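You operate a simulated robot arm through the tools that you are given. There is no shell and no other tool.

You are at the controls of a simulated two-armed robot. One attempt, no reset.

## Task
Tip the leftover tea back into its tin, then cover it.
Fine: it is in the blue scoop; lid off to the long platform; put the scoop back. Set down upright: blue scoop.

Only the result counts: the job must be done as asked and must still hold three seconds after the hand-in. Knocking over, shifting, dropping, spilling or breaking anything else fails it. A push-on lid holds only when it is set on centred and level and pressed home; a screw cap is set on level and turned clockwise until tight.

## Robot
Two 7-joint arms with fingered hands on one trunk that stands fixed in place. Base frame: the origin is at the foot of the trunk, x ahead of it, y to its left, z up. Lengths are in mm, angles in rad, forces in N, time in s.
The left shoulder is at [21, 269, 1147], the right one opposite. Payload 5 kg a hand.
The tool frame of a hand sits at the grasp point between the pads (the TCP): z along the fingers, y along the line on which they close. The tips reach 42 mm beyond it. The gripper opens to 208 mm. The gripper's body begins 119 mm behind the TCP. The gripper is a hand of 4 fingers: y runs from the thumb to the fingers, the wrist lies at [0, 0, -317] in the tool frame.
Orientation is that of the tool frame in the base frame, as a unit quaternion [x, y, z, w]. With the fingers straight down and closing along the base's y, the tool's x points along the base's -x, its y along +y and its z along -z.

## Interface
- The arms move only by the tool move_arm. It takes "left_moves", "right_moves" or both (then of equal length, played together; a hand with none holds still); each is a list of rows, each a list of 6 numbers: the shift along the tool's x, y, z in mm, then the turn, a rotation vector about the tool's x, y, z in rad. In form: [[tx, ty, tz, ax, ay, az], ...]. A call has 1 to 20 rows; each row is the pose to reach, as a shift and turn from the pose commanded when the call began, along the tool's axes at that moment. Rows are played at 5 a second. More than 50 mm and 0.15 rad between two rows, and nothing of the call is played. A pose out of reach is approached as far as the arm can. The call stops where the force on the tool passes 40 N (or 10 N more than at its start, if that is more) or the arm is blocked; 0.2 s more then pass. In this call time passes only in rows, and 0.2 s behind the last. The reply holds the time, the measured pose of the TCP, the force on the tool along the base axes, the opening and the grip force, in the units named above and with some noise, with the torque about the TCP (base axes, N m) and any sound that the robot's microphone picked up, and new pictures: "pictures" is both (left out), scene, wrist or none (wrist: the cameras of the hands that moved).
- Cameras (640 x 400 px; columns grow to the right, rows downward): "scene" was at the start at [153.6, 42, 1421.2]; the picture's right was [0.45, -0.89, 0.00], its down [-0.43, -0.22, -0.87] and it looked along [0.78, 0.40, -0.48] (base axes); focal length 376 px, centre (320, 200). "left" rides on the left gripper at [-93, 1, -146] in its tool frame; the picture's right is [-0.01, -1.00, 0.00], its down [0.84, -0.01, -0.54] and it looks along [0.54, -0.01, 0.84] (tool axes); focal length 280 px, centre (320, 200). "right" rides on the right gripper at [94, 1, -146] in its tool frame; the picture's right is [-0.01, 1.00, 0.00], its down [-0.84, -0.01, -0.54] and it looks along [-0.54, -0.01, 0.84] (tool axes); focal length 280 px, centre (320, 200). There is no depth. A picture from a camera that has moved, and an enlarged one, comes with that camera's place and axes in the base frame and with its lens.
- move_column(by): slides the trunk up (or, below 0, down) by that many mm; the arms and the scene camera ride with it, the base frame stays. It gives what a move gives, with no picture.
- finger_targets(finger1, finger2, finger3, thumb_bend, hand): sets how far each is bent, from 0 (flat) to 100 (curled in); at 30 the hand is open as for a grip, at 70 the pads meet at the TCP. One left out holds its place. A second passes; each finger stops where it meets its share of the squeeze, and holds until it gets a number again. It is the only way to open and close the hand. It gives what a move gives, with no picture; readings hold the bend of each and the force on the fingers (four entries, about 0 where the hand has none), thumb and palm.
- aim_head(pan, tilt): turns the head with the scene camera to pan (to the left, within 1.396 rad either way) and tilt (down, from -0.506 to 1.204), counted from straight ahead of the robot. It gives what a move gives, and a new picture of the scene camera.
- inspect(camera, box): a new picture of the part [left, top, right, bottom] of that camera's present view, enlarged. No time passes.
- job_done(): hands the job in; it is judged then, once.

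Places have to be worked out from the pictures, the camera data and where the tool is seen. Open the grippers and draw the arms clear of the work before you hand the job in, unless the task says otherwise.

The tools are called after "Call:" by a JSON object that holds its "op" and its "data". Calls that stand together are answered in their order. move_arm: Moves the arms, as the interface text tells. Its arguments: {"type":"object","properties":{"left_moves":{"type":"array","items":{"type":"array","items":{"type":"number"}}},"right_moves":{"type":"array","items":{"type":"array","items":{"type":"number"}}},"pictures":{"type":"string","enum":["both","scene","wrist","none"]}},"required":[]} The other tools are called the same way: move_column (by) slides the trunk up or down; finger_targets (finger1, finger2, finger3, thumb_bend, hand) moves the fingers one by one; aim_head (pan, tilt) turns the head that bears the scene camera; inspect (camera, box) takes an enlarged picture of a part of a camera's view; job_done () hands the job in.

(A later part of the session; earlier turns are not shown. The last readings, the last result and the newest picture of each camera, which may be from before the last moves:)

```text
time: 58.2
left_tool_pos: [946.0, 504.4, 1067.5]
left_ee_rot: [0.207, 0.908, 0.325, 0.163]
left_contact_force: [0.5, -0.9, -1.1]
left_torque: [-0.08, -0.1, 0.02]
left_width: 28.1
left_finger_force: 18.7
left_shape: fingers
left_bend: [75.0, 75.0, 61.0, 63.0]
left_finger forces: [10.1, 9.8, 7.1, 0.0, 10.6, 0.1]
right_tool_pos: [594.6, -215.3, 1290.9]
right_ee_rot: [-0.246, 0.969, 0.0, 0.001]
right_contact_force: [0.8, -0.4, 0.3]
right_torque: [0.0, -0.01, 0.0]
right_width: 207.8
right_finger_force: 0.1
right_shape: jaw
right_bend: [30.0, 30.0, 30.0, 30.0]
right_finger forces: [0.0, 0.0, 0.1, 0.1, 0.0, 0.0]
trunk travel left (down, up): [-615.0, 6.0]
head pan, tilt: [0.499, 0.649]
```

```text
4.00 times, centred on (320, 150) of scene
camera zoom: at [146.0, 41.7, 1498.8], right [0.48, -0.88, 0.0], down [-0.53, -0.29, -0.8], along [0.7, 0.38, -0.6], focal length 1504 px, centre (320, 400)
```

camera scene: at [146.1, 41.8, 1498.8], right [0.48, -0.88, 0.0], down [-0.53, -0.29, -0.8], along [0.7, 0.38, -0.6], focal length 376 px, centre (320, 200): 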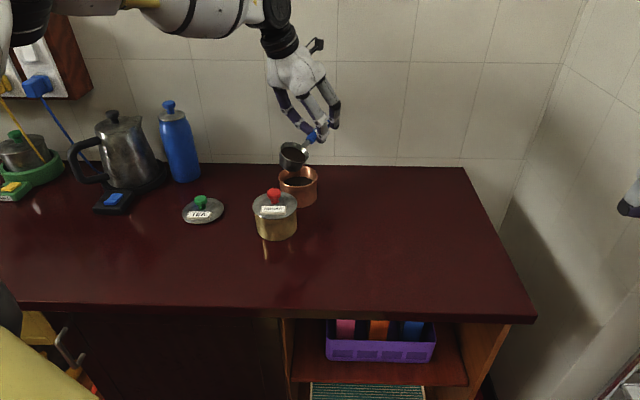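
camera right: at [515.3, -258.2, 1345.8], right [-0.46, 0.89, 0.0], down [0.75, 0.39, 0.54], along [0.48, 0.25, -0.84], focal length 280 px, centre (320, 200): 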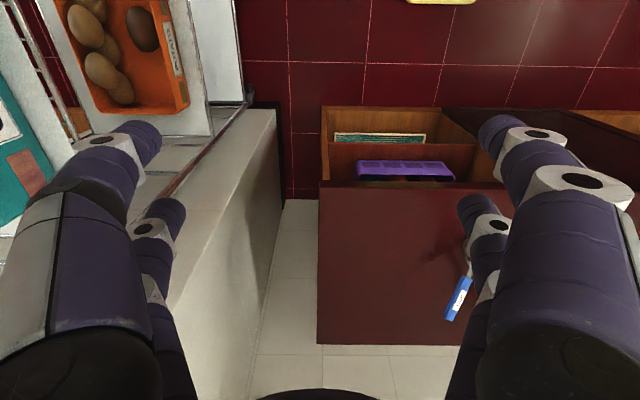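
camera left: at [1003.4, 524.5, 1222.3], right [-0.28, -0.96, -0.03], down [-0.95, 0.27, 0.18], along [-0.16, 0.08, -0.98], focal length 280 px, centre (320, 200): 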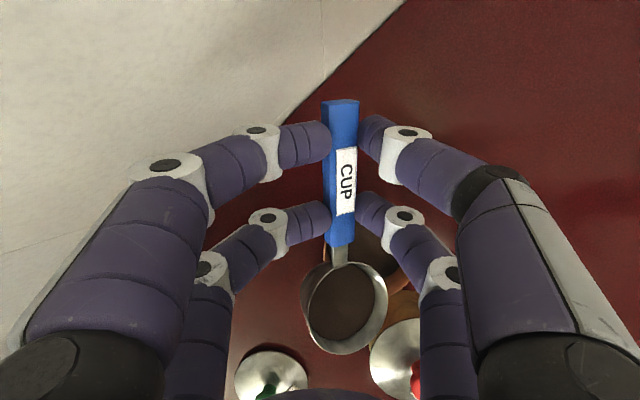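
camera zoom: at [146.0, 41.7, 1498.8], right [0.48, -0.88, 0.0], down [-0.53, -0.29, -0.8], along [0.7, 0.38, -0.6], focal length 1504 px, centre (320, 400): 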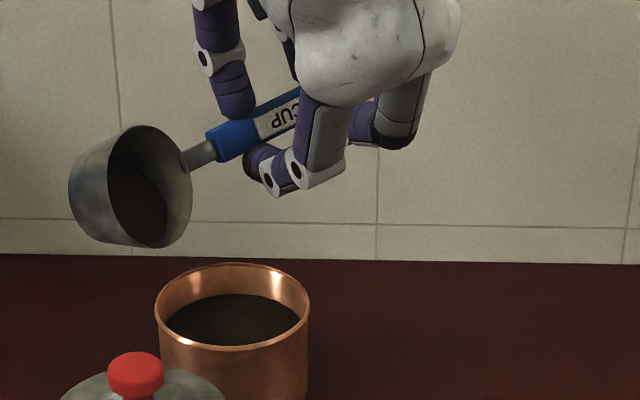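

The flow stopped at this tilt, so the rest needs more. The arm's limit came from the wrist bend, so I'll turn the whole scoop about 20° clockwise around the lip, bring the lip back over the tin centre, and then continue.

Call:
{"op": "move_arm", "data": {"left_moves": [[-8.3, -8.4, -4.6, 0.0142, -0.0575, 0.0641], [-16.6, -16.7, -9.1, 0.0283, -0.115, 0.1282], [-25, -25, -13.6, 0.0425, -0.1724, 0.1923], [-33.3, -33.4, -18.2, 0.0566, -0.2299, 0.2564]], "pictures": "none"}}

Call:
{"op": "inspect", "data": {"camera": "scene", "box": [240, 100, 400, 200]}}

```text
time: 59.2
left_tool_pos: [957.2, 455.9, 1066.0]
left_ee_rot: [0.362, 0.858, 0.292, 0.216]
left_contact_force: [0.0, 0.7, -1.3]
left_torque: [-0.1, -0.07, -0.05]
left_width: 28.1
left_finger_force: 19.1
left_shape: fingers
left_bend: [75.0, 75.0, 61.0, 63.0]
left_finger forces: [10.1, 9.7, 7.2, 0.0, 10.6, 0.0]
right_tool_pos: [595.6, -216.3, 1290.9]
right_ee_rot: [-0.246, 0.969, 0.001, 0.001]
right_contact_force: [0.6, -0.6, -0.6]
right_torque: [0.01, -0.02, 0.0]
right_width: 208.1
right_finger_force: 0.1
right_shape: jaw
right_bend: [30.0, 30.0, 30.0, 30.0]
right_finger forces: [0.0, 0.1, 0.0, 0.0, 0.1, 0.0]
trunk travel left (down, up): [-615.0, 6.0]
head pan, tilt: [0.499, 0.649]
```

```text
4.00 times, centred on (320, 150) of scene
camera zoom: at [146.0, 41.7, 1498.9], right [0.48, -0.88, 0.0], down [-0.53, -0.29, -0.8], along [0.7, 0.38, -0.6], focal length 1504 px, centre (320, 400)
```

zoom: 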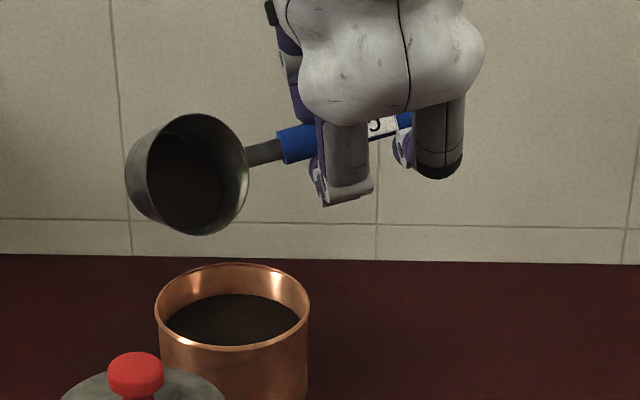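

The lip is back over the tin centre and the hand reached the pose exactly. I'll continue tipping about the lip.

Call:
{"op": "move_arm", "data": {"left_moves": [[-1.9, -4.6, -2.1, -0.0631, 0.0145, 0.0267], [-3.7, -9.2, -3.8, -0.1262, 0.029, 0.0533], [-5.5, -14.1, -5.2, -0.1893, 0.0434, 0.08], [-7.1, -19, -6.4, -0.2523, 0.0579, 0.1067]], "pictures": "none"}}

Call:
{"op": "inspect", "data": {"camera": "scene", "box": [240, 100, 400, 200]}}

```text
time: 60.2
left_tool_pos: [943.3, 443.6, 1060.8]
left_ee_rot: [0.368, 0.801, 0.418, 0.22]
left_contact_force: [0.9, -0.2, -0.5]
left_torque: [-0.12, -0.03, -0.01]
left_width: 28.0
left_finger_force: 18.6
left_shape: fingers
left_bend: [75.0, 75.0, 61.0, 63.0]
left_finger forces: [10.1, 9.6, 7.2, 0.0, 10.5, 0.0]
left hand out of reach, approached as far as the arm can: row 4
right_tool_pos: [596.2, -215.6, 1290.8]
right_ee_rot: [-0.246, 0.969, 0.0, 0.0]
right_contact_force: [0.7, 1.1, -0.8]
right_torque: [-0.04, 0.01, 0.04]
right_width: 207.8
right_finger_force: 0.1
right_shape: jaw
right_bend: [30.0, 30.0, 30.0, 30.0]
right_finger forces: [0.0, 0.0, 0.0, 0.0, 0.0, 0.0]
trunk travel left (down, up): [-615.0, 6.0]
head pan, tilt: [0.499, 0.649]
```

```text
4.00 times, centred on (320, 150) of scene
camera zoom: at [146.0, 41.8, 1498.9], right [0.48, -0.88, 0.0], down [-0.53, -0.29, -0.8], along [0.7, 0.38, -0.6], focal length 1504 px, centre (320, 400)
```

zoom: 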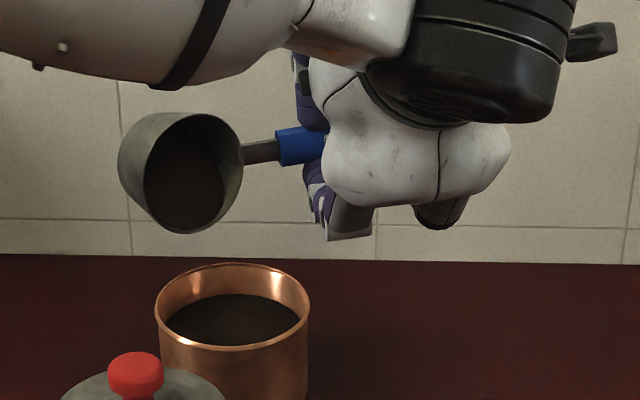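

No stream is visible at about 80°, and the arm is at another limit. I'll zoom into the cup to see what is left.

Call:
{"op": "inspect", "data": {"camera": "scene", "box": [262, 120, 326, 160]}}

Call:
{"op": "inspect", "data": {"camera": "left", "box": [240, 200, 480, 350]}}

Call:
{"op": "inspect", "data": {"camera": "scene", "box": [0, 0, 640, 400]}}

```text
10.00 times, centred on (294, 140) of scene
camera zoom: at [146.0, 41.8, 1498.9], right [0.48, -0.88, 0.0], down [-0.53, -0.29, -0.8], along [0.7, 0.38, -0.6], focal length 3761 px, centre (580, 800)
```

zoom: 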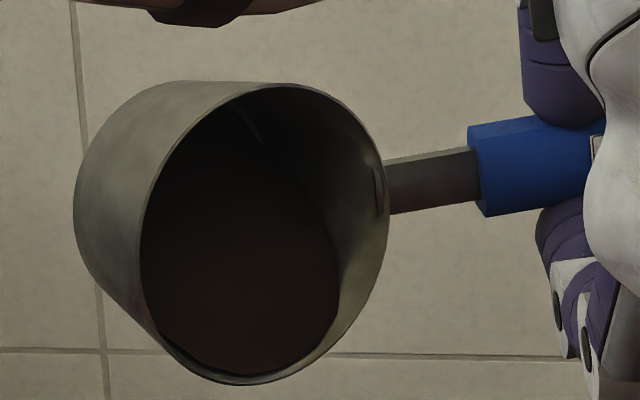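

```text
2.67 times, centred on (360, 275) of left
camera zoom: at [906.2, 298.4, 1146.7], right [-0.4, -0.39, -0.83], down [-0.89, 0.37, 0.25], along [0.21, 0.84, -0.5], focal length 748 px, centre (213, 0)
```

zoom: 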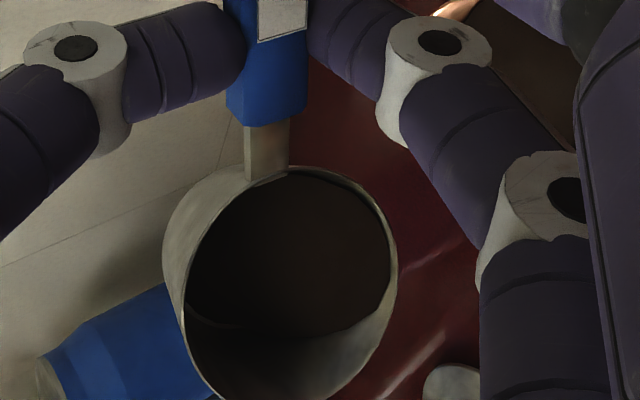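

```text
1.00 times, centred on (320, 200) of scene (not enlarged: the box is as wide or as high as the picture)
camera zoom: at [146.0, 41.8, 1498.9], right [0.48, -0.88, 0.0], down [-0.53, -0.29, -0.8], along [0.7, 0.38, -0.6], focal length 376 px, centre (320, 200)
```

zoom: 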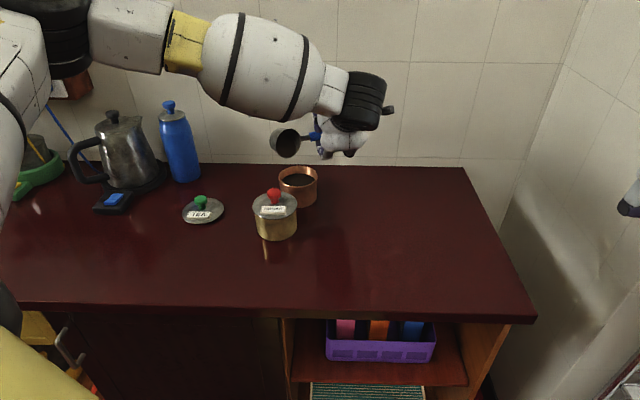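

I can't tell yet whether the dark area is leftover tea or the shaded cup bottom. I'll look closer from the wrist camera.

Call:
{"op": "inspect", "data": {"camera": "left", "box": [290, 250, 402, 320]}}

Call:
{"op": "inspect", "data": {"camera": "left", "box": [290, 290, 402, 360]}}

Call:
{"op": "inspect", "data": {"camera": "scene", "box": [266, 155, 330, 195]}}

```text
5.71 times, centred on (346, 285) of left
camera zoom: at [906.2, 298.4, 1146.7], right [-0.4, -0.39, -0.83], down [-0.89, 0.37, 0.25], along [0.21, 0.84, -0.5], focal length 1602 px, centre (171, -286)
```

zoom: 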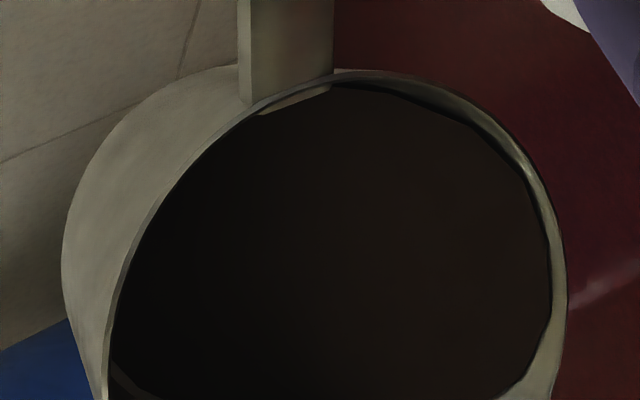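

```text
5.71 times, centred on (346, 325) of left
camera zoom: at [906.2, 298.4, 1146.7], right [-0.4, -0.39, -0.83], down [-0.89, 0.37, 0.25], along [0.21, 0.84, -0.5], focal length 1602 px, centre (171, -514)
```

zoom: 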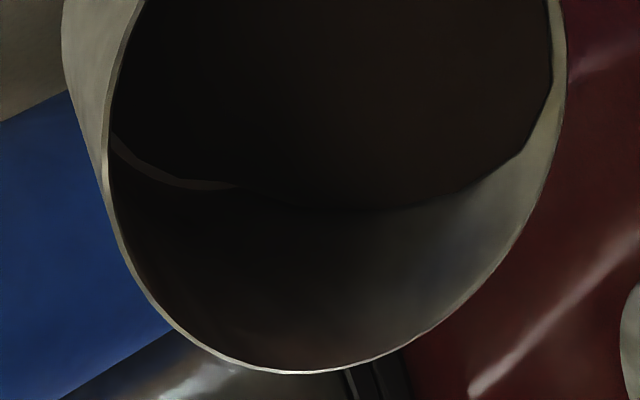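

```text
10.00 times, centred on (298, 175) of scene
camera zoom: at [146.0, 41.8, 1498.9], right [0.48, -0.88, 0.0], down [-0.53, -0.29, -0.8], along [0.7, 0.38, -0.6], focal length 3761 px, centre (540, 450)
```

zoom: 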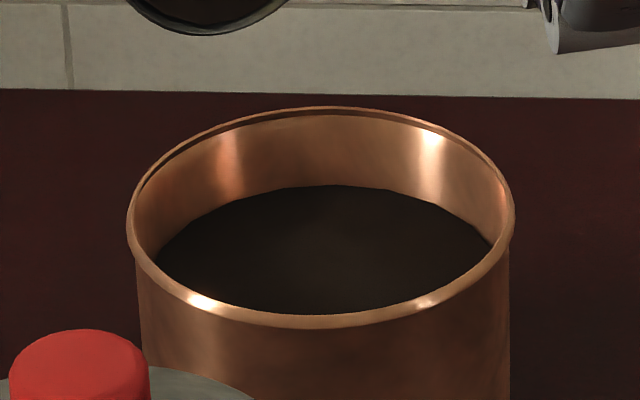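

There is still tea in the scoop, with its surface reaching nearly to the lip. I'll wait a moment at this tilt and look again.

Call:
{"op": "move_arm", "data": {"left_moves": [[0, 0, 0, 0, 0, 0], [0, 0, 0, 0, 0, 0]], "pictures": "none"}}

Call:
{"op": "inspect", "data": {"camera": "scene", "box": [240, 100, 400, 200]}}

Call:
{"op": "inspect", "data": {"camera": "left", "box": [290, 290, 402, 360]}}

```text
time: 60.8
left_tool_pos: [943.0, 442.3, 1061.2]
left_ee_rot: [0.369, 0.8, 0.418, 0.22]
left_contact_force: [-0.5, -0.9, -2.1]
left_torque: [-0.12, -0.03, 0.02]
left_width: 28.1
left_finger_force: 18.8
left_shape: fingers
left_bend: [75.0, 75.0, 61.0, 63.0]
left_finger forces: [10.1, 9.6, 7.1, 0.0, 10.5, 0.1]
right_tool_pos: [594.2, -215.4, 1291.1]
right_ee_rot: [-0.246, 0.969, 0.0, 0.001]
right_contact_force: [-0.6, 0.4, 0.2]
right_torque: [0.01, 0.02, -0.01]
right_width: 207.8
right_finger_force: 0.1
right_shape: jaw
right_bend: [30.0, 30.0, 30.0, 30.0]
right_finger forces: [0.1, 0.0, 0.0, 0.1, 0.0, 0.0]
trunk travel left (down, up): [-615.0, 6.0]
head pan, tilt: [0.499, 0.649]
```

```text
4.00 times, centred on (320, 150) of scene
camera zoom: at [146.0, 41.7, 1498.8], right [0.48, -0.88, 0.0], down [-0.53, -0.29, -0.8], along [0.7, 0.38, -0.6], focal length 1504 px, centre (320, 400)
```

zoom: 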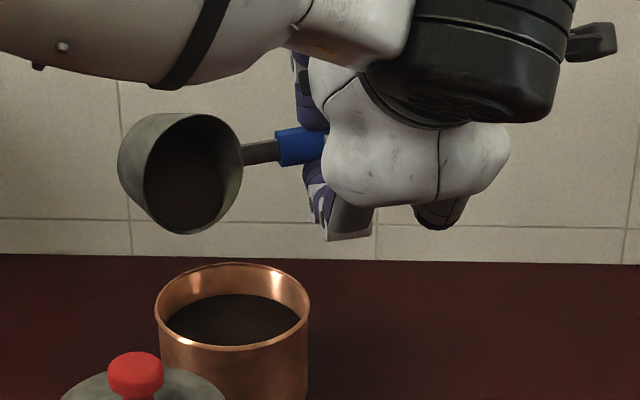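

```text
5.71 times, centred on (346, 325) of left
camera zoom: at [906.2, 298.6, 1146.6], right [-0.4, -0.39, -0.83], down [-0.89, 0.37, 0.25], along [0.21, 0.84, -0.5], focal length 1602 px, centre (171, -514)
```

zoom: 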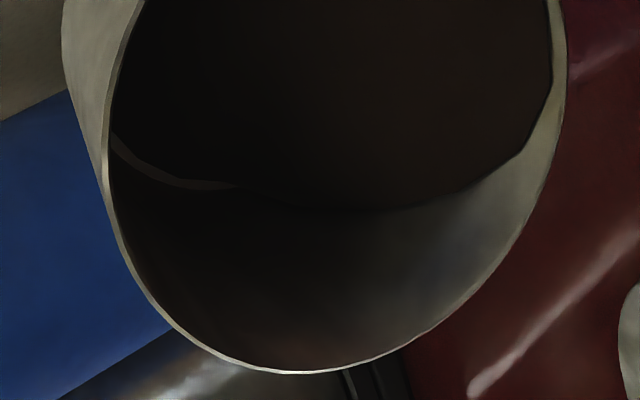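

Nothing more flows at 80°, so more tilt is needed. The wrist is bent about 70° sideways here. Turning the scoop another 25° clockwise around the lip lets the hand point more forward, and it stays well above the sugar tin.

Call:
{"op": "move_arm", "data": {"left_moves": [[-0.4, -6.3, -8.9, 0.0049, -0.0907, 0.0604], [-0.8, -12.5, -17.8, 0.0098, -0.1813, 0.1208], [-1.2, -18.8, -26.7, 0.0146, -0.272, 0.1812], [-1.6, -25, -35.6, 0.0195, -0.3626, 0.2416]], "pictures": "scene"}}

Call:
{"op": "inspect", "data": {"camera": "scene", "box": [240, 100, 400, 200]}}

```text
time: 61.8
left_tool_pos: [911.6, 415.5, 1058.9]
left_ee_rot: [0.532, 0.703, 0.36, 0.305]
left_contact_force: [0.6, -0.9, -1.0]
left_torque: [-0.11, -0.01, 0.07]
left_width: 28.0
left_finger_force: 19.0
left_shape: fingers
left_bend: [75.0, 75.0, 61.0, 63.0]
left_finger forces: [10.1, 9.6, 7.3, 0.0, 10.5, 0.0]
right_tool_pos: [595.1, -215.4, 1291.3]
right_ee_rot: [-0.247, 0.969, 0.0, 0.0]
right_contact_force: [0.1, 1.0, 0.5]
right_torque: [-0.01, -0.02, 0.02]
right_width: 207.6
right_finger_force: 0.1
right_shape: jaw
right_bend: [30.0, 30.0, 30.0, 30.0]
right_finger forces: [0.1, 0.1, 0.0, 0.0, 0.0, 0.0]
trunk travel left (down, up): [-615.0, 6.0]
head pan, tilt: [0.499, 0.649]
camera scene: at [146.0, 41.9, 1498.8], right [0.48, -0.88, 0.0], down [-0.53, -0.29, -0.8], along [0.7, 0.38, -0.6], focal length 376 px, centre (320, 200)
```

scene: 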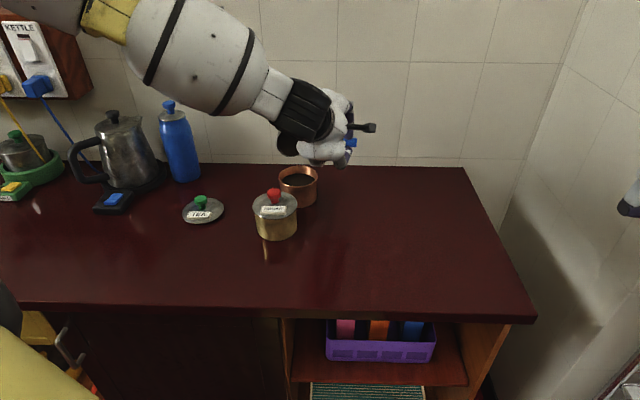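

```text
4.00 times, centred on (320, 150) of scene
camera zoom: at [146.0, 41.9, 1498.8], right [0.48, -0.88, 0.0], down [-0.53, -0.29, -0.8], along [0.7, 0.38, -0.6], focal length 1504 px, centre (320, 400)
```

zoom: 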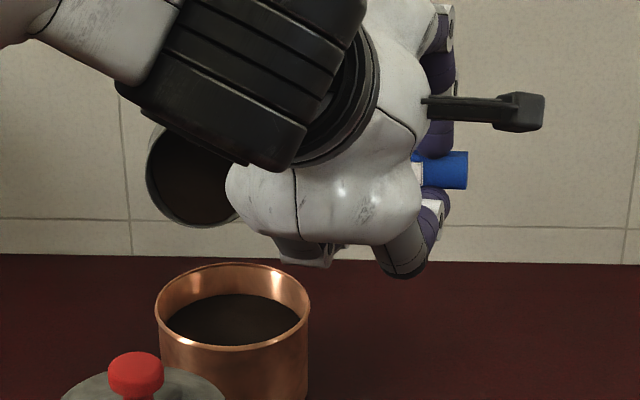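

The pose was reached exactly and the lip is at (876, 510). I'll tip further about the lip.

Call:
{"op": "move_arm", "data": {"left_moves": [[-1.9, -4.6, -2.1, -0.0631, 0.0145, 0.0267], [-3.7, -9.2, -3.8, -0.1262, 0.029, 0.0533], [-5.5, -14.1, -5.2, -0.1893, 0.0434, 0.08]], "pictures": "none"}}

Call:
{"op": "inspect", "data": {"camera": "scene", "box": [240, 100, 400, 200]}}

Call:
{"op": "inspect", "data": {"camera": "left", "box": [240, 200, 480, 350]}}

```text
time: 62.6
left_tool_pos: [900.8, 405.0, 1051.2]
left_ee_rot: [0.52, 0.65, 0.449, 0.323]
left_contact_force: [0.3, 0.0, -0.9]
left_torque: [-0.16, 0.08, -0.04]
left_width: 27.8
left_finger_force: 19.0
left_shape: fingers
left_bend: [75.0, 75.0, 61.0, 63.0]
left_finger forces: [10.1, 9.9, 7.3, 0.0, 10.5, 0.0]
right_tool_pos: [594.9, -214.4, 1291.8]
right_ee_rot: [-0.246, 0.969, 0.0, 0.001]
right_contact_force: [-0.1, 0.5, 0.5]
right_torque: [-0.01, 0.01, 0.01]
right_width: 207.9
right_finger_force: 0.1
right_shape: jaw
right_bend: [30.0, 30.0, 30.0, 30.0]
right_finger forces: [0.1, 0.0, 0.1, 0.0, 0.0, 0.0]
trunk travel left (down, up): [-615.0, 6.0]
head pan, tilt: [0.499, 0.649]
```

```text
4.00 times, centred on (320, 150) of scene
camera zoom: at [146.1, 41.9, 1498.8], right [0.48, -0.88, 0.0], down [-0.53, -0.29, -0.8], along [0.7, 0.38, -0.6], focal length 1504 px, centre (320, 400)
```

zoom: 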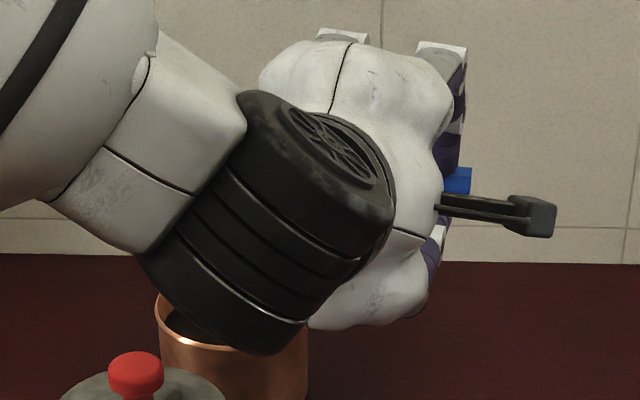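

```text
2.67 times, centred on (360, 275) of left
camera zoom: at [794.1, 280.1, 1103.9], right [-0.38, -0.07, -0.92], down [-0.69, 0.68, 0.24], along [0.61, 0.73, -0.31], focal length 748 px, centre (213, 0)
```

zoom: 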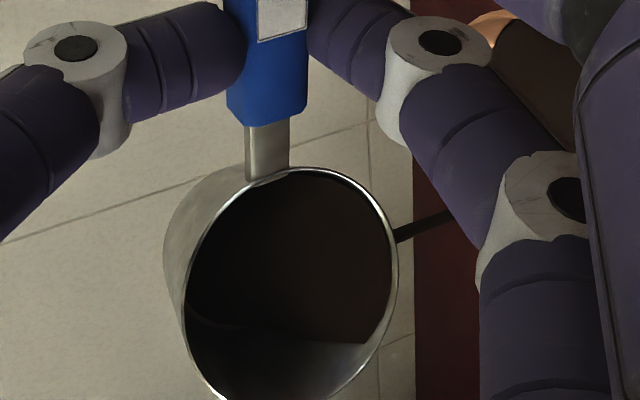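

Tea is flowing again at about 92°, with the lip at (876, 508) over the tin centre. I'll hold and let it run.

Call:
{"op": "move_arm", "data": {"left_moves": [[0, 0, 0, 0, 0, 0], [0, 0, 0, 0, 0, 0], [0, 0, 0, 0, 0, 0], [0, 0, 0, 0, 0, 0]], "pictures": "none"}}

Call:
{"op": "inspect", "data": {"camera": "left", "box": [240, 200, 480, 350]}}

Call:
{"op": "inspect", "data": {"camera": "scene", "box": [0, 0, 640, 400]}}

```text
time: 63.6
left_tool_pos: [900.1, 405.5, 1051.6]
left_ee_rot: [0.521, 0.65, 0.45, 0.322]
left_contact_force: [-0.2, 0.4, -1.4]
left_torque: [-0.15, -0.01, 0.01]
left_width: 27.7
left_finger_force: 19.4
left_shape: fingers
left_bend: [75.0, 75.0, 61.0, 63.0]
left_finger forces: [10.0, 9.8, 7.3, 0.0, 10.6, 0.1]
right_tool_pos: [594.0, -214.2, 1291.2]
right_ee_rot: [-0.246, 0.969, 0.001, 0.001]
right_contact_force: [0.6, 0.8, -0.1]
right_torque: [0.02, 0.0, 0.0]
right_width: 208.0
right_finger_force: 0.1
right_shape: jaw
right_bend: [30.0, 30.0, 30.0, 30.0]
right_finger forces: [0.1, 0.0, 0.1, 0.0, 0.1, 0.1]
trunk travel left (down, up): [-615.0, 6.0]
head pan, tilt: [0.499, 0.649]
```

```text
2.67 times, centred on (360, 275) of left
camera zoom: at [794.2, 280.3, 1104.0], right [-0.38, -0.07, -0.92], down [-0.69, 0.68, 0.24], along [0.61, 0.73, -0.31], focal length 748 px, centre (213, 0)
```

zoom: 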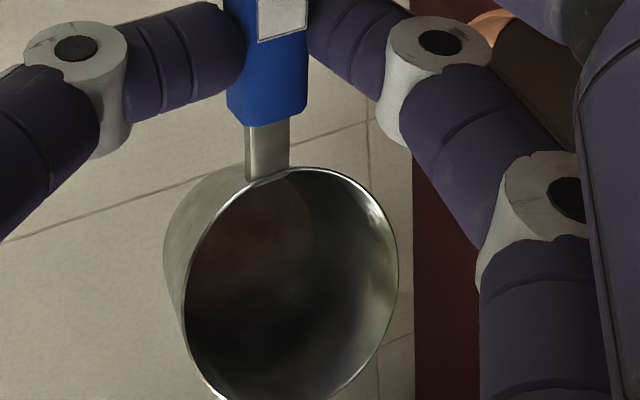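

```text
1.00 times, centred on (320, 200) of scene (not enlarged: the box is as wide or as high as the picture)
camera zoom: at [146.0, 41.7, 1498.8], right [0.48, -0.88, 0.0], down [-0.53, -0.29, -0.8], along [0.7, 0.38, -0.6], focal length 376 px, centre (320, 200)
```

zoom: 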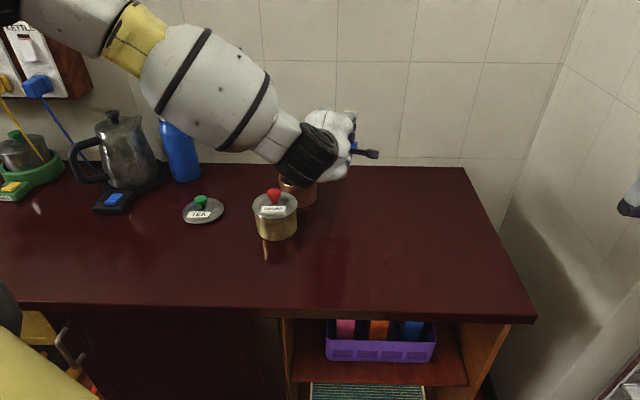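

The scoop is empty, with bare shiny metal inside. I'll back away from the tin while rolling the scoop upright again.

Call:
{"op": "move_arm", "data": {"left_moves": [[-9.1, -1.4, -12.7, 0.1187, -0.0272, -0.0502], [-18.1, -2.9, -25.4, 0.2373, -0.0545, -0.1003], [-27.2, -4.3, -38.2, 0.356, -0.0817, -0.1505], [-36.2, -5.7, -50.9, 0.4746, -0.1089, -0.2007], [-45.3, -7.2, -63.6, 0.5933, -0.1361, -0.2508], [-54.4, -8.6, -76.3, 0.712, -0.1634, -0.301], [-63.4, -10, -89, 0.8306, -0.1906, -0.3512], [-72.5, -11.5, -101.7, 0.9493, -0.2178, -0.4013], [-81.5, -12.9, -114.5, 1.0679, -0.245, -0.4515], [-90.6, -14.3, -127.2, 1.1866, -0.2723, -0.5017], [-99.6, -15.8, -139.9, 1.3052, -0.2995, -0.5518], [-108.7, -17.2, -152.6, 1.4239, -0.3267, -0.602]]}}

Call:
{"op": "inspect", "data": {"camera": "scene", "box": [220, 110, 460, 260]}}

```text
time: 66.2
left_tool_pos: [785.4, 260.8, 1088.6]
left_ee_rot: [0.463, 0.839, -0.265, 0.11]
left_contact_force: [0.6, -0.3, -0.9]
left_torque: [-0.05, -0.1, -0.04]
left_width: 27.6
left_finger_force: 17.2
left_shape: fingers
left_bend: [75.0, 75.0, 61.0, 63.0]
left_finger forces: [9.1, 8.1, 7.3, 0.0, 10.3, 0.0]
right_tool_pos: [595.6, -214.5, 1291.6]
right_ee_rot: [-0.246, 0.969, 0.0, 0.001]
right_contact_force: [0.7, 0.5, 0.1]
right_torque: [-0.04, 0.01, 0.01]
right_width: 207.9
right_finger_force: 0.0
right_shape: jaw
right_bend: [30.0, 30.0, 30.0, 30.0]
right_finger forces: [0.0, 0.0, 0.0, 0.0, 0.0, 0.1]
trunk travel left (down, up): [-615.0, 6.0]
head pan, tilt: [0.499, 0.649]
camera scene: at [146.2, 42.0, 1498.8], right [0.48, -0.88, 0.0], down [-0.53, -0.29, -0.8], along [0.7, 0.38, -0.6], focal length 376 px, centre (320, 200)
camera left: at [846.2, 275.8, 1250.3], right [-0.83, -0.44, 0.35], down [-0.44, 0.89, 0.09], along [-0.35, -0.08, -0.93], focal length 280 px, centre (320, 200)
```

scene: 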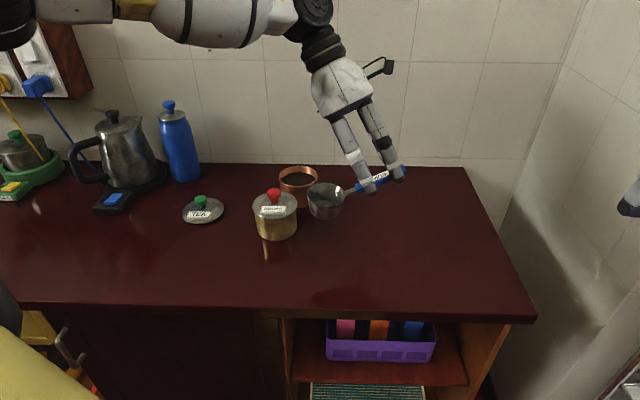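
left: 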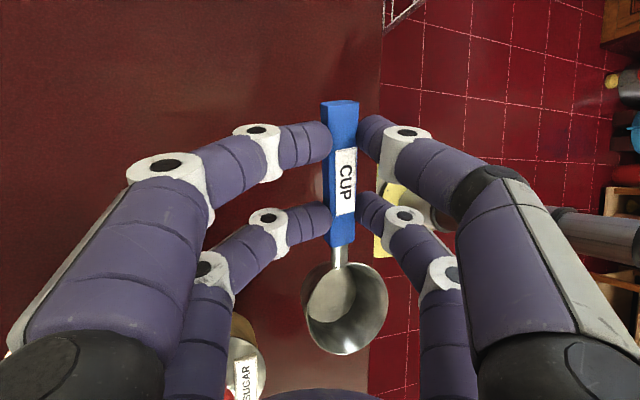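

```text
2.67 times, centred on (340, 185) of scene
camera zoom: at [146.2, 42.0, 1498.8], right [0.48, -0.88, 0.0], down [-0.53, -0.29, -0.8], along [0.7, 0.38, -0.6], focal length 1003 px, centre (267, 240)
```

zoom: 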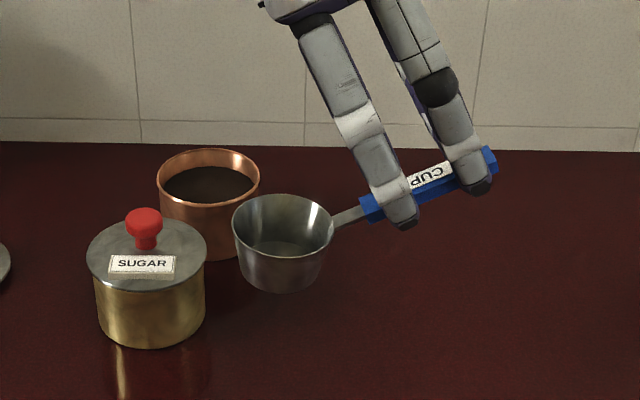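

The scoop is empty and upright, and the counter looks clean. I'll turn it back about 53° so the handle points as it did originally, and bring the cup above its old spot at (729, 262).

Call:
{"op": "move_arm", "data": {"left_moves": [[-0.9, 7.2, -2.5, -0.0566, -0.0451, -0.1101], [-1.8, 14.4, -5, -0.1132, -0.0903, -0.2203], [-2.7, 21.6, -7.5, -0.1698, -0.1354, -0.3304], [-3.5, 28.7, -10, -0.2264, -0.1805, -0.4405], [-4.4, 35.9, -12.5, -0.283, -0.2256, -0.5506], [-5.3, 43.1, -15, -0.3396, -0.2708, -0.6608], [-6.2, 50.3, -17.5, -0.3962, -0.3159, -0.7709]], "pictures": "none"}}

Call:
{"op": "inspect", "data": {"camera": "scene", "box": [260, 110, 500, 260]}}

Call:
{"op": "inspect", "data": {"camera": "left", "box": [240, 80, 432, 200]}}

```text
time: 67.8
left_tool_pos: [831.0, 288.2, 1090.5]
left_ee_rot: [0.041, 0.957, -0.188, 0.218]
left_contact_force: [-0.3, 0.3, -0.1]
left_torque: [0.04, -0.1, -0.03]
left_width: 27.6
left_finger_force: 17.1
left_shape: fingers
left_bend: [75.0, 75.0, 61.0, 63.0]
left_finger forces: [9.1, 8.0, 7.1, 0.0, 10.4, 0.0]
right_tool_pos: [595.4, -216.4, 1291.4]
right_ee_rot: [-0.246, 0.969, -0.001, 0.001]
right_contact_force: [0.5, -0.1, -0.5]
right_torque: [-0.04, 0.0, -0.01]
right_width: 208.1
right_finger_force: 0.1
right_shape: jaw
right_bend: [30.0, 30.0, 30.0, 30.0]
right_finger forces: [0.0, 0.0, 0.0, 0.0, 0.0, 0.0]
trunk travel left (down, up): [-615.0, 6.0]
head pan, tilt: [0.499, 0.649]
```

```text
2.67 times, centred on (380, 185) of scene
camera zoom: at [145.9, 41.6, 1498.9], right [0.48, -0.88, 0.0], down [-0.53, -0.29, -0.8], along [0.7, 0.38, -0.6], focal length 1003 px, centre (160, 240)
```

zoom: 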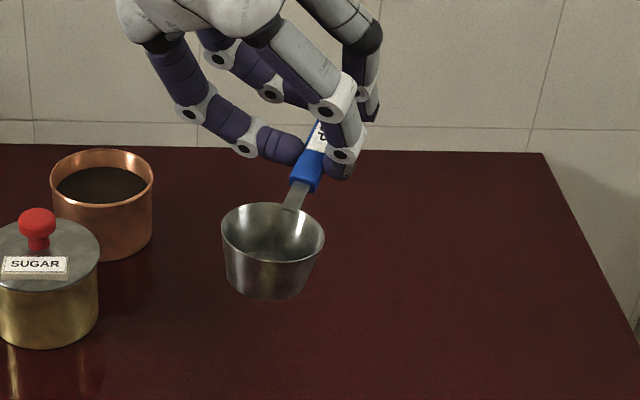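

```text
3.33 times, centred on (336, 140) of left
camera zoom: at [857.3, 346.5, 1251.2], right [-0.15, -0.93, 0.35], down [-0.98, 0.19, 0.09], along [-0.15, -0.33, -0.93], focal length 935 px, centre (267, 400)
```

zoom: 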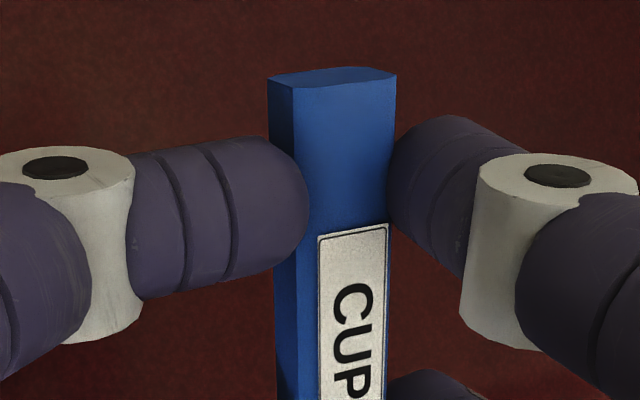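

The cup is level above its old place. I'll lower it straight down to about 20 mm above the counter.

Call:
{"op": "move_arm", "data": {"left_moves": [[8.7, 6.8, 16.7, 0, 0, 0], [17.3, 13.7, 33.4, 0, 0, 0], [26, 20.5, 50.1, 0, 0, 0], [34.6, 27.4, 66.8, 0, 0, 0], [43.3, 34.2, 83.5, 0, 0, 0], [51.9, 41, 100.2, 0, 0, 0]], "pictures": "none"}}

Call:
{"op": "inspect", "data": {"camera": "scene", "box": [300, 150, 460, 250]}}

```text
time: 69.2
left_tool_pos: [831.9, 289.7, 969.8]
left_ee_rot: [0.042, 0.957, -0.187, 0.218]
left_contact_force: [-0.1, 0.3, -0.5]
left_torque: [0.03, -0.04, -0.01]
left_width: 27.4
left_finger_force: 16.7
left_shape: fingers
left_bend: [75.0, 75.0, 61.0, 63.0]
left_finger forces: [9.1, 8.0, 7.3, 0.0, 10.3, 0.0]
right_tool_pos: [595.8, -215.8, 1290.6]
right_ee_rot: [-0.246, 0.969, 0.001, 0.001]
right_contact_force: [0.3, -0.4, 0.2]
right_torque: [-0.01, -0.04, 0.03]
right_width: 208.1
right_finger_force: 0.0
right_shape: jaw
right_bend: [30.0, 30.0, 30.0, 30.0]
right_finger forces: [0.0, 0.0, 0.0, 0.0, 0.0, 0.1]
trunk travel left (down, up): [-615.0, 6.0]
head pan, tilt: [0.499, 0.649]
```

```text
4.00 times, centred on (380, 200) of scene
camera zoom: at [146.1, 42.0, 1498.8], right [0.48, -0.88, 0.0], down [-0.53, -0.29, -0.8], along [0.7, 0.38, -0.6], focal length 1504 px, centre (80, 200)
```

zoom: 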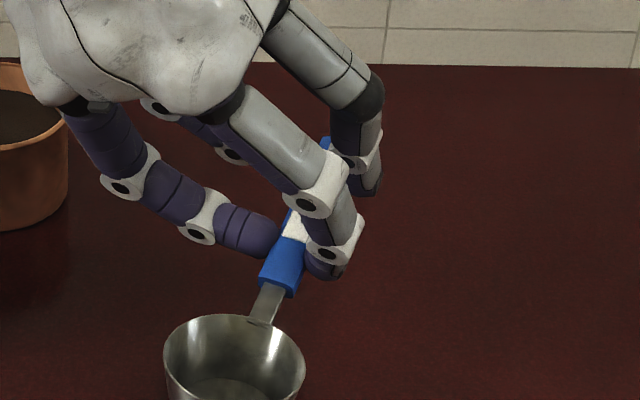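

About 20 mm to go. I'll lower in small steps, reading the contact force.

Call:
{"op": "move_arm", "data": {"left_moves": [[2.6, 2.1, 5, 0, 0, 0], [5.2, 4.1, 10, 0, 0, 0], [6.5, 5.1, 12.5, 0, 0, 0]], "pictures": "none"}}

Call:
{"op": "inspect", "data": {"camera": "scene", "box": [316, 190, 444, 270]}}

```text
time: 70.0
left_tool_pos: [831.9, 290.0, 953.3]
left_ee_rot: [0.041, 0.957, -0.187, 0.218]
left_contact_force: [0.1, -0.6, -1.9]
left_torque: [0.06, -0.11, -0.05]
left_width: 27.5
left_finger_force: 17.2
left_shape: fingers
left_bend: [75.0, 75.0, 61.0, 63.0]
left_finger forces: [9.1, 8.0, 7.1, 0.1, 10.3, 0.0]
right_tool_pos: [594.9, -214.2, 1291.8]
right_ee_rot: [-0.247, 0.969, 0.0, 0.001]
right_contact_force: [-0.4, 0.8, 0.9]
right_torque: [0.01, 0.02, 0.02]
right_width: 207.9
right_finger_force: 0.1
right_shape: jaw
right_bend: [30.0, 30.0, 30.0, 30.0]
right_finger forces: [0.0, 0.1, 0.1, 0.1, 0.0, 0.0]
trunk travel left (down, up): [-615.0, 6.0]
head pan, tilt: [0.499, 0.649]
```

```text
5.00 times, centred on (380, 230) of scene
camera zoom: at [146.0, 41.8, 1498.8], right [0.48, -0.88, 0.0], down [-0.53, -0.29, -0.8], along [0.7, 0.38, -0.6], focal length 1881 px, centre (20, 50)
```

zoom: 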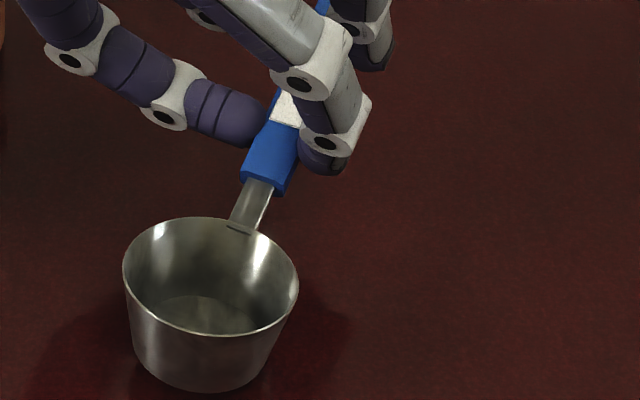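

The cup is just above the counter with about 6° of roll left. I'll level it by rotating about the cup centre, then continue down.

Call:
{"op": "move_arm", "data": {"left_moves": [[0.5, 2.5, -0.1, 0.045, -0.0104, -0.019], [1.1, 4.9, -0.2, 0.09, -0.0207, -0.0381]], "pictures": "none"}}

Call:
{"op": "inspect", "data": {"camera": "scene", "box": [316, 200, 412, 260]}}

```text
time: 70.6
left_tool_pos: [832.4, 294.1, 953.0]
left_ee_rot: [0.031, 0.946, -0.235, 0.221]
left_contact_force: [1.0, -1.3, -1.2]
left_torque: [0.09, 0.0, -0.01]
left_width: 27.6
left_finger_force: 17.0
left_shape: fingers
left_bend: [75.0, 75.0, 61.0, 63.0]
left_finger forces: [8.9, 8.2, 7.2, 0.0, 10.2, 0.1]
right_tool_pos: [595.2, -213.3, 1291.3]
right_ee_rot: [-0.247, 0.969, 0.0, 0.001]
right_contact_force: [0.3, 1.1, 0.4]
right_torque: [-0.03, 0.06, 0.03]
right_width: 207.7
right_finger_force: 0.1
right_shape: jaw
right_bend: [30.0, 30.0, 30.0, 30.0]
right_finger forces: [0.1, 0.0, 0.1, 0.0, 0.1, 0.0]
trunk travel left (down, up): [-615.0, 6.0]
head pan, tilt: [0.499, 0.649]
```

```text
6.67 times, centred on (364, 230) of scene
camera zoom: at [146.1, 42.1, 1498.8], right [0.48, -0.88, 0.0], down [-0.53, -0.29, -0.8], along [0.7, 0.38, -0.6], focal length 2507 px, centre (27, 0)
```

zoom: 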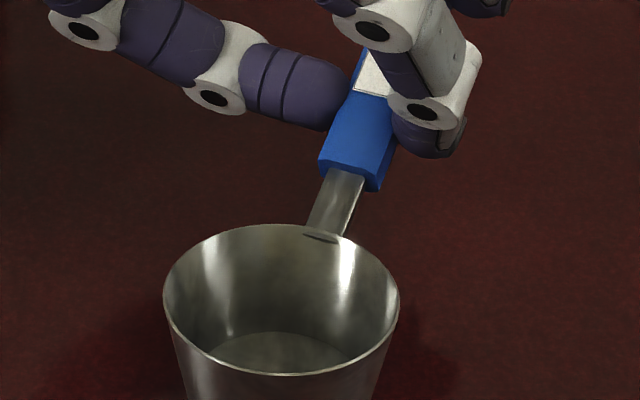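

The rim is level now and about 6 mm above resting height. I'll lower gently until it touches.

Call:
{"op": "move_arm", "data": {"left_moves": [[0.9, 0.9, 1.6, 0, 0, 0], [1.7, 1.7, 3.2, 0, 0, 0]], "pictures": "none"}}

Call:
{"op": "move_arm", "data": {"left_moves": [[0.5, 0.5, 0.8, 0, 0, 0], [0.9, 0.9, 1.6, 0, 0, 0]], "pictures": "none"}}

Call:
{"op": "inspect", "data": {"camera": "scene", "box": [316, 200, 428, 270]}}

```text
time: 71.2
left_tool_pos: [831.9, 293.2, 949.0]
left_ee_rot: [0.031, 0.946, -0.235, 0.223]
left_contact_force: [-0.1, -0.5, -1.9]
left_torque: [0.02, -0.09, 0.0]
left_width: 27.4
left_finger_force: 17.7
left_shape: fingers
left_bend: [75.0, 75.0, 61.0, 63.0]
left_finger forces: [9.1, 8.2, 7.1, 0.0, 10.2, 0.0]
right_tool_pos: [595.0, -214.9, 1290.8]
right_ee_rot: [-0.247, 0.969, 0.0, 0.001]
right_contact_force: [0.0, 0.2, -0.3]
right_torque: [0.0, -0.03, 0.02]
right_width: 208.0
right_finger_force: 0.1
right_shape: jaw
right_bend: [30.0, 30.0, 30.0, 30.0]
right_finger forces: [0.1, 0.1, 0.0, 0.1, 0.0, 0.1]
trunk travel left (down, up): [-615.0, 6.0]
head pan, tilt: [0.499, 0.649]
```

```text
time: 71.8
left_tool_pos: [832.1, 293.3, 946.4]
left_ee_rot: [0.032, 0.946, -0.235, 0.222]
left_contact_force: [0.3, -0.7, -0.4]
left_torque: [0.07, -0.1, 0.01]
left_width: 27.7
left_finger_force: 18.0
left_shape: fingers
left_bend: [75.0, 75.0, 61.0, 63.0]
left_finger forces: [9.0, 8.3, 7.1, 0.0, 10.2, 0.1]
right_tool_pos: [595.1, -214.7, 1291.5]
right_ee_rot: [-0.246, 0.969, 0.0, 0.001]
right_contact_force: [-0.4, 0.8, -0.3]
right_torque: [-0.01, 0.0, -0.01]
right_width: 208.1
right_finger_force: 0.1
right_shape: jaw
right_bend: [30.0, 30.0, 30.0, 30.0]
right_finger forces: [0.1, 0.1, 0.0, 0.1, 0.0, 0.1]
trunk travel left (down, up): [-615.0, 6.0]
head pan, tilt: [0.499, 0.649]
```

```text
5.71 times, centred on (372, 235) of scene
camera zoom: at [146.0, 41.7, 1498.8], right [0.48, -0.88, 0.0], down [-0.53, -0.29, -0.8], along [0.7, 0.38, -0.6], focal length 2149 px, centre (23, 0)
```

zoom: 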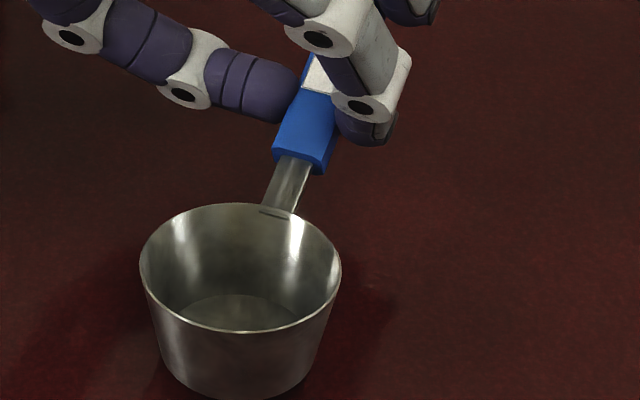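

No contact yet, so I'll keep inching down.

Call:
{"op": "move_arm", "data": {"left_moves": [[0.5, 0.5, 0.8, 0, 0, 0], [0.9, 0.9, 1.6, 0, 0, 0]], "pictures": "none"}}

Call:
{"op": "move_arm", "data": {"left_moves": [[0.5, 0.5, 0.8, 0, 0, 0], [0.9, 0.9, 1.6, 0, 0, 0]], "pictures": "none"}}

Call:
{"op": "inspect", "data": {"camera": "scene", "box": [316, 200, 428, 270]}}

```text
time: 72.4
left_tool_pos: [831.3, 293.2, 944.0]
left_ee_rot: [0.032, 0.946, -0.234, 0.222]
left_contact_force: [-1.0, 0.0, -0.8]
left_torque: [0.06, -0.13, 0.02]
left_width: 27.7
left_finger_force: 17.2
left_shape: fingers
left_bend: [75.0, 75.0, 61.0, 63.0]
left_finger forces: [9.0, 8.2, 7.2, 0.0, 10.2, 0.0]
right_tool_pos: [595.5, -214.4, 1291.1]
right_ee_rot: [-0.246, 0.969, 0.0, 0.001]
right_contact_force: [0.4, -0.5, -0.4]
right_torque: [-0.01, 0.03, -0.01]
right_width: 207.8
right_finger_force: 0.0
right_shape: jaw
right_bend: [30.0, 30.0, 30.0, 30.0]
right_finger forces: [0.1, 0.0, 0.0, 0.0, 0.0, 0.1]
trunk travel left (down, up): [-615.0, 6.0]
head pan, tilt: [0.499, 0.649]
```

```text
time: 73.0
left_tool_pos: [831.0, 292.6, 942.6]
left_ee_rot: [0.031, 0.946, -0.235, 0.222]
left_contact_force: [0.4, 0.0, -1.6]
left_torque: [0.06, -0.05, 0.01]
left_width: 27.7
left_finger_force: 17.5
left_shape: fingers
left_bend: [75.0, 75.0, 61.0, 63.0]
left_finger forces: [8.9, 8.2, 7.1, 0.1, 10.2, 0.1]
right_tool_pos: [594.8, -215.2, 1291.4]
right_ee_rot: [-0.246, 0.969, 0.0, 0.001]
right_contact_force: [-0.1, 0.4, -0.7]
right_torque: [0.04, -0.01, 0.02]
right_width: 207.9
right_finger_force: 0.1
right_shape: jaw
right_bend: [30.0, 30.0, 30.0, 30.0]
right_finger forces: [0.0, 0.0, 0.1, 0.0, 0.1, 0.1]
trunk travel left (down, up): [-615.0, 6.0]
head pan, tilt: [0.499, 0.649]
```

```text
5.71 times, centred on (372, 235) of scene
camera zoom: at [145.9, 41.7, 1498.8], right [0.48, -0.88, 0.0], down [-0.53, -0.29, -0.8], along [0.7, 0.38, -0.6], focal length 2149 px, centre (23, 0)
```

zoom: 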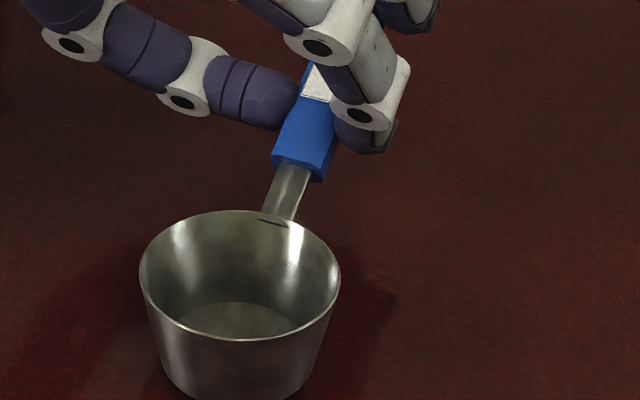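

Still no contact reading, so I'll go on in 1 mm steps.

Call:
{"op": "move_arm", "data": {"left_moves": [[0.5, 0.5, 0.8, 0, 0, 0], [0.9, 0.9, 1.6, 0, 0, 0]], "pictures": "none"}}

Call:
{"op": "move_arm", "data": {"left_moves": [[0.5, 0.5, 0.8, 0, 0, 0], [0.9, 0.9, 1.6, 0, 0, 0]], "pictures": "none"}}

Call:
{"op": "inspect", "data": {"camera": "scene", "box": [316, 200, 428, 270]}}

```text
time: 73.6
left_tool_pos: [832.0, 292.2, 941.2]
left_ee_rot: [0.031, 0.946, -0.235, 0.222]
left_contact_force: [1.3, -0.1, 3.2]
left_torque: [0.03, 0.04, -0.02]
left_width: 27.9
left_finger_force: 19.1
left_shape: fingers
left_bend: [75.0, 75.0, 61.0, 63.0]
left_finger forces: [8.0, 11.0, 8.2, 0.1, 10.9, 0.1]
right_tool_pos: [595.0, -215.6, 1291.3]
right_ee_rot: [-0.246, 0.969, 0.0, 0.001]
right_contact_force: [0.1, 0.0, 0.3]
right_torque: [-0.02, 0.02, 0.01]
right_width: 207.8
right_finger_force: 0.1
right_shape: jaw
right_bend: [30.0, 30.0, 30.0, 30.0]
right_finger forces: [0.0, 0.1, 0.0, 0.0, 0.1, 0.1]
trunk travel left (down, up): [-615.0, 6.0]
head pan, tilt: [0.499, 0.649]
```

```text
time: 74.2
left_tool_pos: [831.9, 292.9, 938.9]
left_ee_rot: [0.031, 0.946, -0.236, 0.222]
left_contact_force: [2.3, 0.3, 5.4]
left_torque: [-0.09, 0.17, 0.01]
left_width: 27.7
left_finger_force: 19.0
left_shape: fingers
left_bend: [75.0, 76.0, 60.0, 63.0]
left_finger forces: [7.6, 11.5, 8.0, 0.0, 11.0, 0.0]
right_tool_pos: [595.1, -215.8, 1291.8]
right_ee_rot: [-0.246, 0.969, 0.0, 0.001]
right_contact_force: [-0.4, -0.3, 1.0]
right_torque: [0.01, 0.01, 0.0]
right_width: 208.0
right_finger_force: 0.1
right_shape: jaw
right_bend: [30.0, 30.0, 30.0, 30.0]
right_finger forces: [0.0, 0.1, 0.0, 0.1, 0.0, 0.0]
trunk travel left (down, up): [-615.0, 6.0]
head pan, tilt: [0.499, 0.649]
```

```text
5.71 times, centred on (372, 235) of scene
camera zoom: at [145.9, 41.6, 1498.9], right [0.48, -0.88, 0.0], down [-0.53, -0.29, -0.8], along [0.7, 0.38, -0.6], focal length 2149 px, centre (23, 0)
```

zoom: 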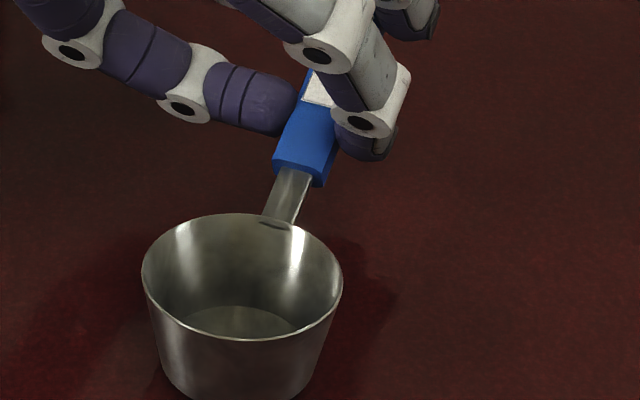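

The cup touched down with about 5 N of contact. I'll open all the fingers together to release it.

Call:
{"op": "finger_targets", "data": {"hand": "left", "finger1": 56, "finger2": 56, "finger3": 54, "thumb_bend": 54}}

Call:
{"op": "inspect", "data": {"camera": "scene", "box": [300, 170, 460, 270]}}

Call:
{"op": "inspect", "data": {"camera": "left", "box": [160, 60, 480, 260]}}

```text
time: 75.2
left_tool_pos: [831.2, 293.6, 937.4]
left_ee_rot: [0.031, 0.946, -0.234, 0.222]
left_contact_force: [0.2, 0.1, -0.3]
left_torque: [-0.01, 0.0, -0.04]
left_width: 86.1
left_finger_force: 0.1
left_shape: fingers
left_bend: [56.0, 56.0, 54.0, 54.0]
left_finger forces: [0.0, 0.0, 0.0, 0.0, 0.0, 0.0]
right_tool_pos: [595.0, -215.7, 1291.1]
right_ee_rot: [-0.246, 0.969, 0.0, 0.0]
right_contact_force: [0.8, -0.4, -0.5]
right_torque: [0.0, 0.01, 0.01]
right_width: 207.9
right_finger_force: 0.2
right_shape: jaw
right_bend: [30.0, 30.0, 30.0, 30.0]
right_finger forces: [0.0, 0.1, 0.0, 0.0, 0.1, 0.1]
trunk travel left (down, up): [-615.0, 6.0]
head pan, tilt: [0.499, 0.649]
```

```text
4.00 times, centred on (380, 220) of scene
camera zoom: at [145.9, 41.7, 1498.9], right [0.48, -0.88, 0.0], down [-0.53, -0.29, -0.8], along [0.7, 0.38, -0.6], focal length 1504 px, centre (80, 120)
```

zoom: 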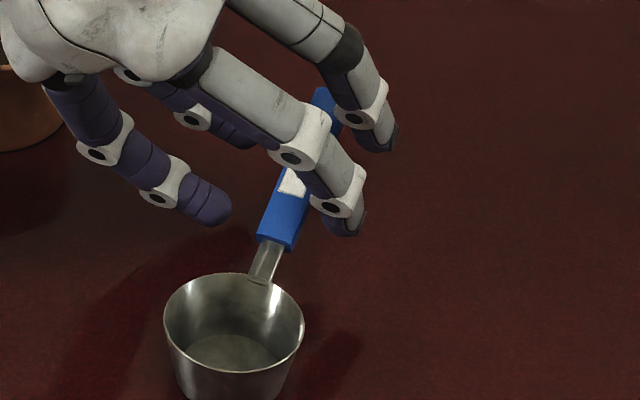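

```text
2.00 times, centred on (320, 160) of left
camera zoom: at [856.5, 367.0, 1093.2], right [-0.15, -0.89, 0.44], down [-0.98, 0.2, 0.07], along [-0.14, -0.42, -0.9], focal length 561 px, centre (320, 280)
```

zoom: 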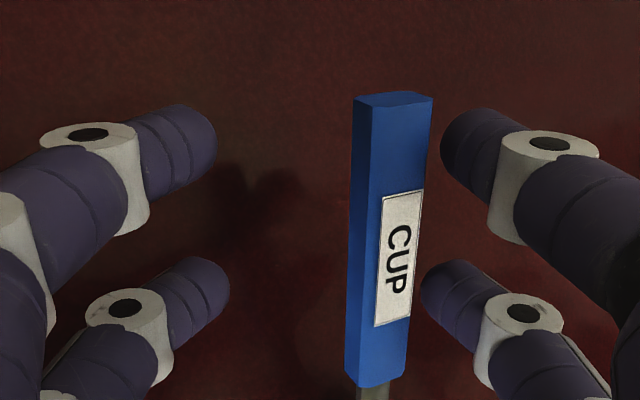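

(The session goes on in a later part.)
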